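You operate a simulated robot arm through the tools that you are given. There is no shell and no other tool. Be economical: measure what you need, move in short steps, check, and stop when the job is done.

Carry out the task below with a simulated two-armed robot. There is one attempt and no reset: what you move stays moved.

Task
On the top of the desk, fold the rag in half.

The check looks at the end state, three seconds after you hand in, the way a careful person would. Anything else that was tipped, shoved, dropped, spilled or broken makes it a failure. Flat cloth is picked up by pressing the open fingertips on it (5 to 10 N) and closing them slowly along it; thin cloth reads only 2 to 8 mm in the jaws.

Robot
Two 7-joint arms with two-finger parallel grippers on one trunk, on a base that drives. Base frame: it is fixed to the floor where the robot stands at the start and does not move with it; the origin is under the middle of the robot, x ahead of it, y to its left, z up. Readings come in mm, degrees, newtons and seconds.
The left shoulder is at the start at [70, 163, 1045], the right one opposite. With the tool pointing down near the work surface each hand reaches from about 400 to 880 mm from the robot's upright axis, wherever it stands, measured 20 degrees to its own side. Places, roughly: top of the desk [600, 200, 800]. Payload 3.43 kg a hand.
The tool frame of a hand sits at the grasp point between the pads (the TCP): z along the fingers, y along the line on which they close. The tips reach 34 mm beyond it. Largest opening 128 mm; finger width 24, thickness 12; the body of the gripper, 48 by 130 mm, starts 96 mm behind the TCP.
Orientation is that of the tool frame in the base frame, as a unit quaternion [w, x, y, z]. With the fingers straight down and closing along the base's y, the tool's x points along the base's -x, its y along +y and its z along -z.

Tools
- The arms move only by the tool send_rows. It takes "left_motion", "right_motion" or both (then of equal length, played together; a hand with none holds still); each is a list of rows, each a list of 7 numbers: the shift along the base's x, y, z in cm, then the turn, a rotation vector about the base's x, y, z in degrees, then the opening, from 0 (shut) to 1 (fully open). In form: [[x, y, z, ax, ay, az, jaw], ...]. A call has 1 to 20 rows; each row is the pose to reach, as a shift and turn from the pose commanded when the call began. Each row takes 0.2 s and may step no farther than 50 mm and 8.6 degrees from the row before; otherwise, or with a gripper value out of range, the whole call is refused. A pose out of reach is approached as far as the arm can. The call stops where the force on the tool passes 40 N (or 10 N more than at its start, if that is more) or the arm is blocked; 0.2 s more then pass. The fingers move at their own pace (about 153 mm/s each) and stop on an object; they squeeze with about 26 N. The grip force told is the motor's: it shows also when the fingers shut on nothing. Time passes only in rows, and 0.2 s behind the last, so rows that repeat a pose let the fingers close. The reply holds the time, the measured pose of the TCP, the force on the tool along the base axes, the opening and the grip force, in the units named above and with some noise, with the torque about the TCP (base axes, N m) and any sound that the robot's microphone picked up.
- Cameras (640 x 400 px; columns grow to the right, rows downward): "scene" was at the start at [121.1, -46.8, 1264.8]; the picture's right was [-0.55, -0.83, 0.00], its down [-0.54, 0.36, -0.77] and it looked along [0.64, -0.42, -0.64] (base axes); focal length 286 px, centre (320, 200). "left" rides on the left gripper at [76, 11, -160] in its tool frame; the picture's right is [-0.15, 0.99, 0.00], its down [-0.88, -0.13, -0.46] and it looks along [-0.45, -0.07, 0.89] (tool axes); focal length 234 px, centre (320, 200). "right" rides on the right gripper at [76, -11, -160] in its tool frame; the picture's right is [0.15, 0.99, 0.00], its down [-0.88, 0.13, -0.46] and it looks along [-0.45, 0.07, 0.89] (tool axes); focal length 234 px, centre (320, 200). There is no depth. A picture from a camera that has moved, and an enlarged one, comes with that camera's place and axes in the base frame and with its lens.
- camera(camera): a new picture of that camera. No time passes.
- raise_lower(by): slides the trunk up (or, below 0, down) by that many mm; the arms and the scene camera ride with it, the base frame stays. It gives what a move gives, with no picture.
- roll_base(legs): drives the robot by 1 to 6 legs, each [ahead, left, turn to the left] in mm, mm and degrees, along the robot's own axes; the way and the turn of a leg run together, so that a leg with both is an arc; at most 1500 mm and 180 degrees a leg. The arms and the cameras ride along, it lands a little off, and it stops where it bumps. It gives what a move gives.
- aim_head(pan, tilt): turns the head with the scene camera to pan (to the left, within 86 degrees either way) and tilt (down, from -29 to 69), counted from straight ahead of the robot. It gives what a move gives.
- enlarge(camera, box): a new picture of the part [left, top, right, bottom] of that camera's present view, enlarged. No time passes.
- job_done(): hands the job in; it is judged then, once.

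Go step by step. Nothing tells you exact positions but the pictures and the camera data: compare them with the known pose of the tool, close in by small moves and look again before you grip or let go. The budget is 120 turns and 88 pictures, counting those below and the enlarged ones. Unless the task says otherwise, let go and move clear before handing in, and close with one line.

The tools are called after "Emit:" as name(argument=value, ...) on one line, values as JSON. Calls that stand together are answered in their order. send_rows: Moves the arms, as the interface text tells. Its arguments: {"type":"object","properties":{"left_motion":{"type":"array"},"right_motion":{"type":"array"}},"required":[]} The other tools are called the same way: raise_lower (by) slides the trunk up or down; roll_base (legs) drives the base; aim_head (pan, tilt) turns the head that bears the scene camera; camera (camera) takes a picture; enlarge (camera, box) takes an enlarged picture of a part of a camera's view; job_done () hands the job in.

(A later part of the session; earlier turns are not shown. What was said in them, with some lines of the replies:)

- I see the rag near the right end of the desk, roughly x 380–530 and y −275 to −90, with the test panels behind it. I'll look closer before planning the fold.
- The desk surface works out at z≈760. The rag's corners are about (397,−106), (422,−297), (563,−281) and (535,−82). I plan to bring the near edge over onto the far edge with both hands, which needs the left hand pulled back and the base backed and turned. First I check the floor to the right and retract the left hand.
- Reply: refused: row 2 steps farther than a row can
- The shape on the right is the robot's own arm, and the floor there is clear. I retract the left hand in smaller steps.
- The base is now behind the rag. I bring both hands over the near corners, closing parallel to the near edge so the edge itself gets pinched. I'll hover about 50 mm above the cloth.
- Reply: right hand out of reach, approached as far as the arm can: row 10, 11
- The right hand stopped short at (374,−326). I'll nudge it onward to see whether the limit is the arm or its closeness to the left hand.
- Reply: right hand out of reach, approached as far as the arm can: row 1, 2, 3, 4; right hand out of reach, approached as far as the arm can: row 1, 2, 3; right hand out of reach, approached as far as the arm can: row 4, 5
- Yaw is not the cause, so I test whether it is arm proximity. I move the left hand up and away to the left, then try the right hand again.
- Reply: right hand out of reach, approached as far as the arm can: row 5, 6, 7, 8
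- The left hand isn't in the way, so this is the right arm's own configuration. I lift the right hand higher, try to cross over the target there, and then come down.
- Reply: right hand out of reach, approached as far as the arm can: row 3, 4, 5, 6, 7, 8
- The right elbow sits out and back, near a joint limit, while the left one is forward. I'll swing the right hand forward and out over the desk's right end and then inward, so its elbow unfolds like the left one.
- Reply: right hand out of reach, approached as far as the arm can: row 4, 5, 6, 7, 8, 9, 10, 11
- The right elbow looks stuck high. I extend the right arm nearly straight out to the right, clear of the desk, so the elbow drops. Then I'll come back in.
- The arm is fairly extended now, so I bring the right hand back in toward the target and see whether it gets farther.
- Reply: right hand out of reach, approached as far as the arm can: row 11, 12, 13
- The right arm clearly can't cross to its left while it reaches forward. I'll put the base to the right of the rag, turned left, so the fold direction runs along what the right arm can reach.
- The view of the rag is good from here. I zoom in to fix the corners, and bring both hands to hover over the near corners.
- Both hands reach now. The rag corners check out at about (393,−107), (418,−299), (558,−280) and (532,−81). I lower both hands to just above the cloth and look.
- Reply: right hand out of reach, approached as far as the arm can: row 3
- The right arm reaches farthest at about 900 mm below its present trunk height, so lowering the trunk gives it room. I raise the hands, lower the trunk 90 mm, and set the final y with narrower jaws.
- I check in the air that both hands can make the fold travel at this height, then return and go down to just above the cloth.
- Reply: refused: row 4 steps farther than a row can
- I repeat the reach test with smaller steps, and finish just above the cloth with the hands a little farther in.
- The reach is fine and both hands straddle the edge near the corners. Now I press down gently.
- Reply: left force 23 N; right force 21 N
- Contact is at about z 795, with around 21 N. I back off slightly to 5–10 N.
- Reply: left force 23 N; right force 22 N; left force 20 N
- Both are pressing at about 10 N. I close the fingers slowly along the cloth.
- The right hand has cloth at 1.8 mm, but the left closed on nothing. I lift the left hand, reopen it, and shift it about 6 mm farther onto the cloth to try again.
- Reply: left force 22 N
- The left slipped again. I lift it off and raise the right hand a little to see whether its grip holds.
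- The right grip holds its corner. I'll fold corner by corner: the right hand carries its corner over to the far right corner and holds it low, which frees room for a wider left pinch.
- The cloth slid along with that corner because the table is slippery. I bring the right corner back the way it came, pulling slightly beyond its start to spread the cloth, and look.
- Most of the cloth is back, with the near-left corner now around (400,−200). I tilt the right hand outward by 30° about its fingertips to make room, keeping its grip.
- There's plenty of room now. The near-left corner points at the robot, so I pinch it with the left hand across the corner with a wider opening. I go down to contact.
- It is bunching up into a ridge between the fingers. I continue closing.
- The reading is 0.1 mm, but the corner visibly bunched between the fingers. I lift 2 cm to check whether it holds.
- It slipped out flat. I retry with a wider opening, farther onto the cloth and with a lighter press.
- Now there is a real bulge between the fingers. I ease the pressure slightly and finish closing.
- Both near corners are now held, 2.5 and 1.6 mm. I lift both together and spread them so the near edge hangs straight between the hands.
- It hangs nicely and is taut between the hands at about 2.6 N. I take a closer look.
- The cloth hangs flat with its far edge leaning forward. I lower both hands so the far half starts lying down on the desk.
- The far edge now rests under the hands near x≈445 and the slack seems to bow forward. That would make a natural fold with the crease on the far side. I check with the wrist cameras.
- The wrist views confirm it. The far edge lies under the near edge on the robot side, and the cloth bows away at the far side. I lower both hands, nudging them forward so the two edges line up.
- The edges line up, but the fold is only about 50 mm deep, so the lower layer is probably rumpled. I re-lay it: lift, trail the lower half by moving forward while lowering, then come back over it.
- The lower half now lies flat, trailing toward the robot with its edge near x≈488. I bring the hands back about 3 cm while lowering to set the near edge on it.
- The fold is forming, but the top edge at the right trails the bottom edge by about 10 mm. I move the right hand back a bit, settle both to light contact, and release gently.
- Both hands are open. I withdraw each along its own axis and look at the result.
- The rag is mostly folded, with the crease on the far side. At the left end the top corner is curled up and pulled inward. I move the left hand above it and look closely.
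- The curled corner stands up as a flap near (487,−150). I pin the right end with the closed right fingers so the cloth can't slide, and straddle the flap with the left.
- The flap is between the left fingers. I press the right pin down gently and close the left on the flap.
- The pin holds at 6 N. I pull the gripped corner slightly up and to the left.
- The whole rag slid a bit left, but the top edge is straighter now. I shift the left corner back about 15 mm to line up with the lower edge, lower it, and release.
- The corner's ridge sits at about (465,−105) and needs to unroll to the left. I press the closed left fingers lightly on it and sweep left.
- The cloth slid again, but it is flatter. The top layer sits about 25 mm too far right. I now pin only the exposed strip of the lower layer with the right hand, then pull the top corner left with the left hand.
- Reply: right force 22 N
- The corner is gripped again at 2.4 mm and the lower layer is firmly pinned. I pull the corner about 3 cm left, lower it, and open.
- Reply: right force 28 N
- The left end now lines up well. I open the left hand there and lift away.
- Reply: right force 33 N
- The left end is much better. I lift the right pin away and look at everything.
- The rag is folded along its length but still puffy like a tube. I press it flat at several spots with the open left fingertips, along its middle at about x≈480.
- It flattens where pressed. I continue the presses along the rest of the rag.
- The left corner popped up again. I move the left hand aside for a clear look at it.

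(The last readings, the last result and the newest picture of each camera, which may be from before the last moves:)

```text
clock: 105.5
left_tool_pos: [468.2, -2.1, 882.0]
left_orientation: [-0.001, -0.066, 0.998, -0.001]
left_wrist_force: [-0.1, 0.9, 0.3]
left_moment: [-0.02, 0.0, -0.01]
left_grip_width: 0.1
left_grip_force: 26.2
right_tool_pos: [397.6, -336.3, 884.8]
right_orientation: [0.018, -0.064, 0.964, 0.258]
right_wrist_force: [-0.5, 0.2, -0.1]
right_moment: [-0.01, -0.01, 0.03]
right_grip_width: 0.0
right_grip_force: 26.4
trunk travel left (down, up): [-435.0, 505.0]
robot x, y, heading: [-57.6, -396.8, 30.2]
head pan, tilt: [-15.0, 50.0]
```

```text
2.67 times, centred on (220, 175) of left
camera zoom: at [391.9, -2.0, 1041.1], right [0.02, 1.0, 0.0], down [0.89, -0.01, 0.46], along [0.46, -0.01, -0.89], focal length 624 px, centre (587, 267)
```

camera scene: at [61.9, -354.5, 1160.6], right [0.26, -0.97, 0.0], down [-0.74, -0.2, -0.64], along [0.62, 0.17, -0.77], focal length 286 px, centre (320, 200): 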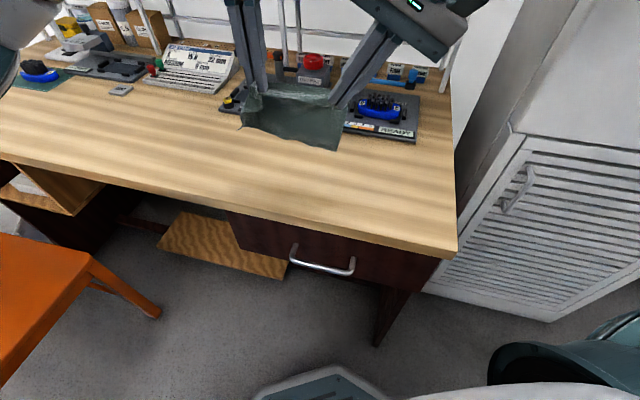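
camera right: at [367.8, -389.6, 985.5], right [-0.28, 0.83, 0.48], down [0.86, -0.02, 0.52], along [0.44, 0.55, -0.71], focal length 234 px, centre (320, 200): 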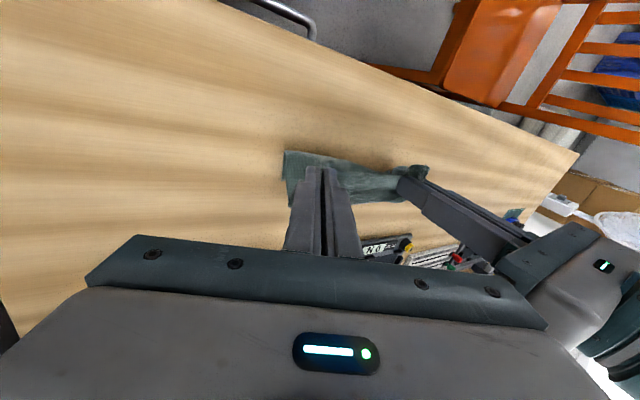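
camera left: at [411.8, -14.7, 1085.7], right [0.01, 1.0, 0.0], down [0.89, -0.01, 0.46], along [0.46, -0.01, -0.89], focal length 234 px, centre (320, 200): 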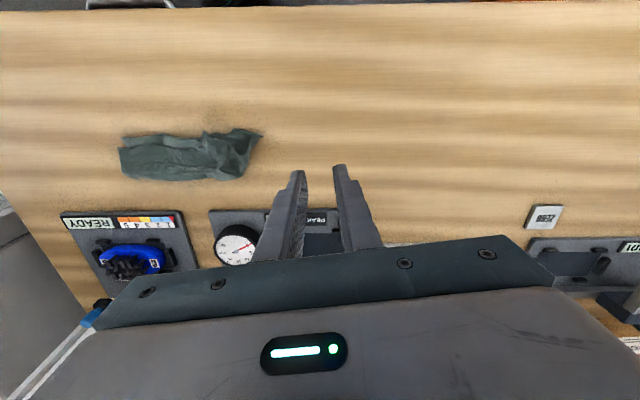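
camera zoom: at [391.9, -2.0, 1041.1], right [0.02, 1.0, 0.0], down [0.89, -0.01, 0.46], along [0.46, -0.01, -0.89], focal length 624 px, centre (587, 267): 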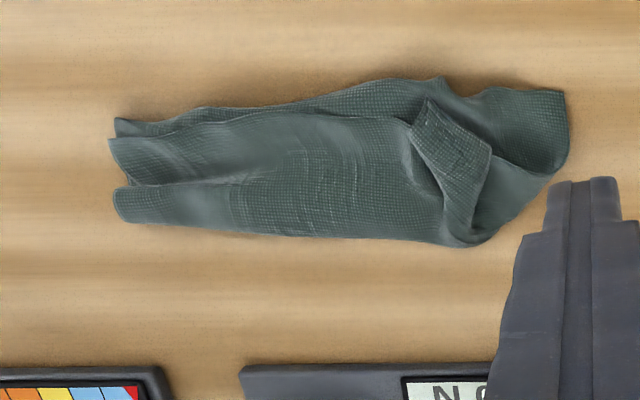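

The near-left corner of the top layer is a dog-ear folded back over itself. Its free edge runs near (485,−68). I pin the right part and brush the ear open to the left with the closed left fingers.

Emit:
send_rows(right_motion=[[1.5, 3, 0, 0, 0, 0, 0], [3, 6, -1, 0, 0, 0, 0], [4.5, 9, -2, 0, 0, 0, 0], [6.5, 12, -4, 0, 0, 0, 0], [8.2, 14.9, -6, 0, 0, 0, 0], [8.2, 14.9, -8, 0, 0, 0, 0], [8.2, 14.9, -8.5, 0, 0, 0, 0], [8.2, 14.9, -8.8, 0, 0, 0, 0]], left_motion=[[0.5, -2.5, 0, 0, 0, 0, 0], [1, -5, 0, 0, 0, 0, 0], [2, -7.5, 0, 0, 0, 0, 0], [2.4, -8.6, -2, 0, 0, 0, 0], [2.4, -8.6, -4, 0, 0, 0, 0], [2.4, -8.6, -6, 0, 0, 0, 0], [2.4, -8.6, -7.2, 0, 0, 0, 0], [2.4, -8.6, -7.9, 0, 0, 0, 0]])

```text
clock: 107.3
left_tool_pos: [494.6, -88.3, 803.9]
left_orientation: [0.001, -0.067, 0.998, 0.0]
left_wrist_force: [-0.4, 0.6, 0.4]
left_moment: [0.02, -0.02, 0.0]
left_grip_width: 0.4
left_grip_force: 25.6
right_tool_pos: [479.6, -188.3, 798.4]
right_orientation: [0.018, -0.064, 0.963, 0.261]
right_wrist_force: [1.9, -1.0, 11.1]
right_moment: [0.06, -0.02, -0.02]
right_grip_width: 0.0
right_grip_force: 26.1
trunk travel left (down, up): [-435.0, 505.0]
robot x, y, heading: [-55.3, -399.0, 30.3]
head pan, tilt: [-15.0, 50.0]
```

Emit:
send_rows(left_motion=[[0, 0, -0.25, 0, 0, 0, 0], [-0.3, 0.7, -0.25, 0, 0, 0, 0], [-0.6, 1.4, -0.25, 0, 0, 0, 0], [-0.9, 2.1, -0.25, 0, 0, 0, 0], [-1.2, 2.8, -0.25, 0, 0, 0, 0], [-1.5, 3.5, -0.2, 0, 0, 0, 0], [-1.8, 4.2, -0.2, 0, 0, 0, 0], [-2.1, 4.9, -0.2, 0, 0, 0, 0], [-2.4, 5.6, -0.3, 0, 0, 0, 0], [-2.4, 5.8, -0.5, 0, 0, 0, 0]])

Emit:
enlarge(camera="left", box=[140, 90, 400, 252])

```text
clock: 109.5
left_tool_pos: [470.1, -30.1, 799.1]
left_orientation: [0.0, -0.066, 0.998, 0.0]
left_wrist_force: [0.3, -0.3, 0.9]
left_moment: [-0.06, -0.02, -0.02]
left_grip_width: 0.1
left_grip_force: 25.7
right_tool_pos: [479.7, -188.2, 797.0]
right_orientation: [0.019, -0.064, 0.963, 0.261]
right_wrist_force: [5.0, 2.9, 23.5]
right_moment: [0.28, -0.05, -0.04]
right_grip_width: 0.0
right_grip_force: 25.8
trunk travel left (down, up): [-435.0, 505.0]
robot x, y, heading: [-54.8, -401.1, 30.2]
head pan, tilt: [-15.0, 50.0]
```

```text
2.46 times, centred on (270, 171) of left
camera zoom: at [391.6, -30.7, 957.7], right [0.01, 1.0, 0.0], down [0.89, -0.01, 0.46], along [0.46, -0.01, -0.89], focal length 576 px, centre (443, 271)
```

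zoom: 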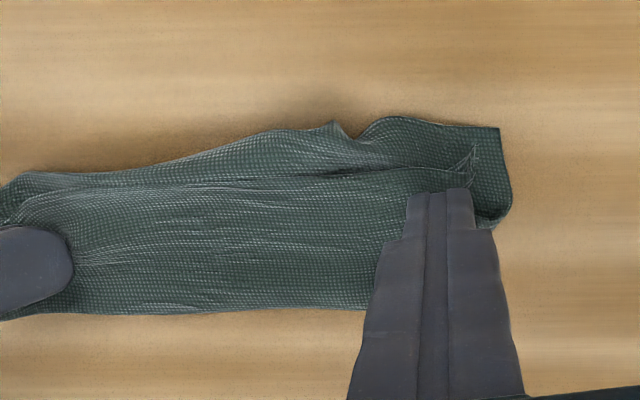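

The ear opened, and the top corner now lies next to the lower one. I press it down briefly, then lift both hands straight up and away.

Emit:
send_rows(left_motion=[[0, 0, -0.2, 0, 0, 0, 0], [0, 0, -0.35, 0, 0, 0, 0], [0, 0, -0.35, 0, 0, 0, 0], [0, 0, 1, 0, 0, 0, 0], [0, 0, 4, 0, 0, 0, 0], [0, 2, 7, 0, 0, 0, 0], [0, 6, 9, 0, 0, 0, 0], [0, 10, 9, 0, 0, 0, 0]], right_motion=[[0, 0, 0, 0, 0, 0, 0], [0, 0, 0, 0, 0, 0, 0], [0, 0, 0, 0, 0, 0, 0], [0, 0, 0, 0, 0, 0, 0], [0, 0, 1.5, 0, 0, 0, 0], [0, -1.5, 4, 0, 0, 0, 0], [-2, -5, 7, 0, 0, 0, 0], [-5, -9, 9, 0, 0, 0, 0]])

Emit:
enlarge(camera="scene", box=[196, 80, 356, 180])

```text
refused: row 7 steps farther than a row can; nothing moved
```

```text
4.00 times, centred on (276, 130) of scene
camera zoom: at [60.2, -355.1, 1160.9], right [0.26, -0.97, 0.0], down [-0.74, -0.2, -0.64], along [0.62, 0.17, -0.77], focal length 1146 px, centre (496, 480)
```

zoom: 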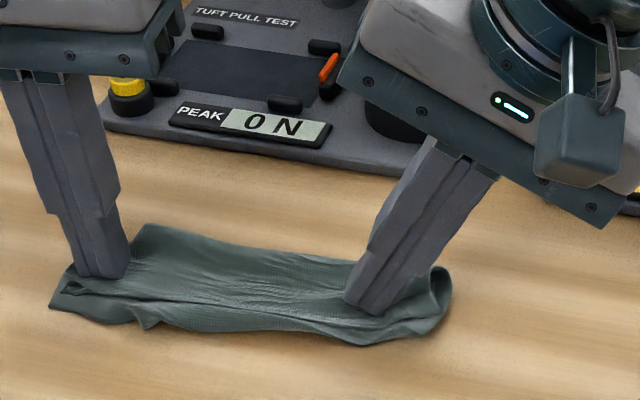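

It looks good with the hands still on it. I repeat the press and lift with smaller steps.

Emit:
send_rows(left_motion=[[0, 0, -0.2, 0, 0, 0, 0], [0, 0, -0.35, 0, 0, 0, 0], [0, 0, -0.35, 0, 0, 0, 0], [0, 0, -0.35, 0, 0, 0, 0], [0, 0, 1, 0, 0, 0, 0], [0, 0, 4, 0, 0, 0, 0], [0, 2, 7, 0, 0, 0, 0], [0, 5.5, 8.5, 0, 0, 0, 0], [0, 9, 9, 0, 0, 0, 0]], right_motion=[[0, 0, 0, 0, 0, 0, 0], [0, 0, 0, 0, 0, 0, 0], [0, 0, 0, 0, 0, 0, 0], [0, 0, 0, 0, 0, 0, 0], [0, 0, 0, 0, 0, 0, 0], [0, 0, 1.5, 0, 0, 0, 0], [0, -1, 4, 0, 0, 0, 0], [-1, -3.5, 6.5, 0, 0, 0, 0], [-2, -6, 9, 0, 0, 0, 0]])

Emit:
enlarge(camera="scene", box=[196, 80, 356, 180])

```text
clock: 111.5
left_tool_pos: [468.5, 61.9, 889.3]
left_orientation: [0.001, -0.066, 0.998, -0.001]
left_wrist_force: [0.8, -0.4, 0.5]
left_moment: [-0.02, 0.0, -0.01]
left_grip_width: 0.3
left_grip_force: 26.4
right_tool_pos: [459.3, -247.9, 886.8]
right_orientation: [0.018, -0.064, 0.964, 0.259]
right_wrist_force: [-1.0, 0.4, -0.5]
right_moment: [0.01, 0.0, -0.04]
right_grip_width: 0.0
right_grip_force: 25.9
trunk travel left (down, up): [-435.0, 505.0]
robot x, y, heading: [-52.7, -401.8, 30.1]
head pan, tilt: [-15.0, 50.0]
```

```text
4.00 times, centred on (276, 130) of scene
camera zoom: at [60.5, -354.9, 1160.8], right [0.26, -0.97, 0.0], down [-0.74, -0.2, -0.64], along [0.62, 0.17, -0.77], focal length 1146 px, centre (496, 480)
```

zoom: 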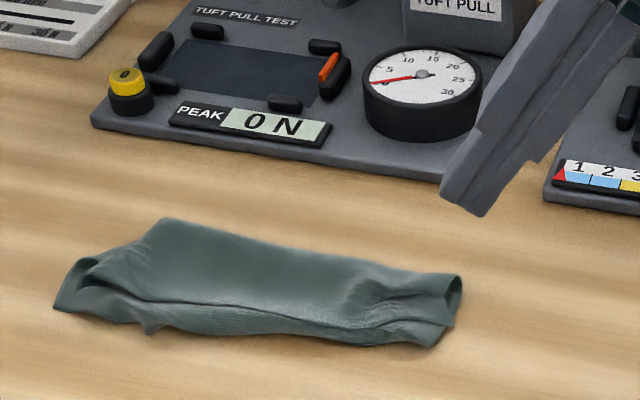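

The rag is now folded in half, both layers aligned along the near edge and the crease on the far side. I do one gentle vertical press on the puffy right end and retreat.

Emit:
send_rows(right_motion=[[1.5, 2, -1, 0, 0, 0, 0], [2.9, 4.1, -2.5, 0, 0, 0, 0], [2.9, 4.1, -5, 0, 0, 0, 0], [2.9, 4.1, -7.5, 0, 0, 0, 0], [2.9, 4.1, -8.5, 0, 0, 0, 0], [2.9, 4.1, -8.9, 0, 0, 0, 0], [2.9, 4.1, -8.9, 0, 0, 0, 0], [2.9, 4.1, -7.5, 0, 0, 0, 0], [2.9, 4.1, -4, 0, 0, 0, 0], [2, 2, 0, 0, 0, 0, 0], [-1, -1.5, 1, 0, 0, 0, 0], [-4, -5, 2, 0, 0, 0, 0], [-6, -9, 3, 0, 0, 0, 0], [-8, -13, 4, 0, 0, 0, 0]], left_motion=[[0, 0, 1, 0, 0, 0, 0], [0, 1, 2, 0, 0, 0, 0], [0, 1, 2, 0, 0, 0, 0], [0, 1, 2, 0, 0, 0, 0], [0, 1, 2, 0, 0, 0, 0], [0, 1, 2, 0, 0, 0, 0], [0, 1, 2, 0, 0, 0, 0], [0, 1, 2, 0, 0, 0, 0], [0, 1, 2, 0, 0, 0, 0], [0, 1, 2, 0, 0, 0, 0], [0, 1, 2, 0, 0, 0, 0], [0, 1, 2, 0, 0, 0, 0], [0, 1, 2, 0, 0, 0, 0], [0, 1, 2, 0, 0, 0, 0]])

Emit:
enlarge(camera="scene", box=[164, 60, 388, 200])

```text
clock: 114.5
left_tool_pos: [468.0, 70.1, 910.2]
left_orientation: [0.0, -0.067, 0.998, 0.001]
left_wrist_force: [0.2, -0.5, 0.6]
left_moment: [0.06, -0.06, 0.03]
left_grip_width: 0.0
left_grip_force: 25.7
right_tool_pos: [378.5, -378.5, 926.9]
right_orientation: [0.017, -0.063, 0.964, 0.259]
right_wrist_force: [0.0, -0.7, 0.0]
right_moment: [0.05, 0.02, -0.03]
right_grip_width: 0.1
right_grip_force: 25.6
trunk travel left (down, up): [-435.0, 505.0]
robot x, y, heading: [-53.4, -397.8, 29.9]
head pan, tilt: [-15.0, 50.0]
```

```text
2.86 times, centred on (276, 130) of scene
camera zoom: at [60.8, -356.1, 1160.9], right [0.26, -0.97, 0.0], down [-0.74, -0.2, -0.64], along [0.62, 0.17, -0.77], focal length 818 px, centre (446, 400)
```

zoom: 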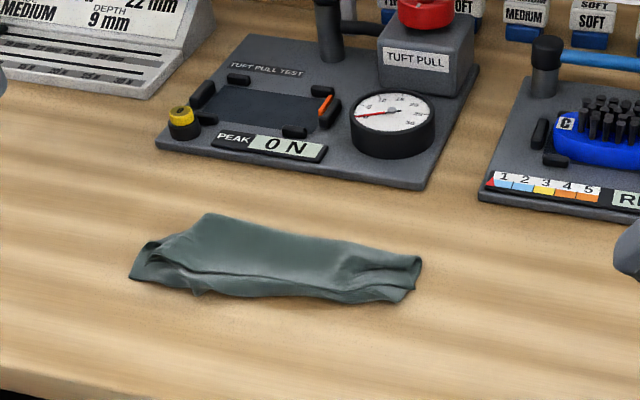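

The rag lies folded in half on the desk, the test panels show no sign of having moved, and both hands are clear. I hand it in.

Emit:
job_done()

```text
The job is handed in.
```

The rag is folded in half on the desk top and handed in. The fold is slightly puffy, and the top edge sits about 10 mm back from the lower one.
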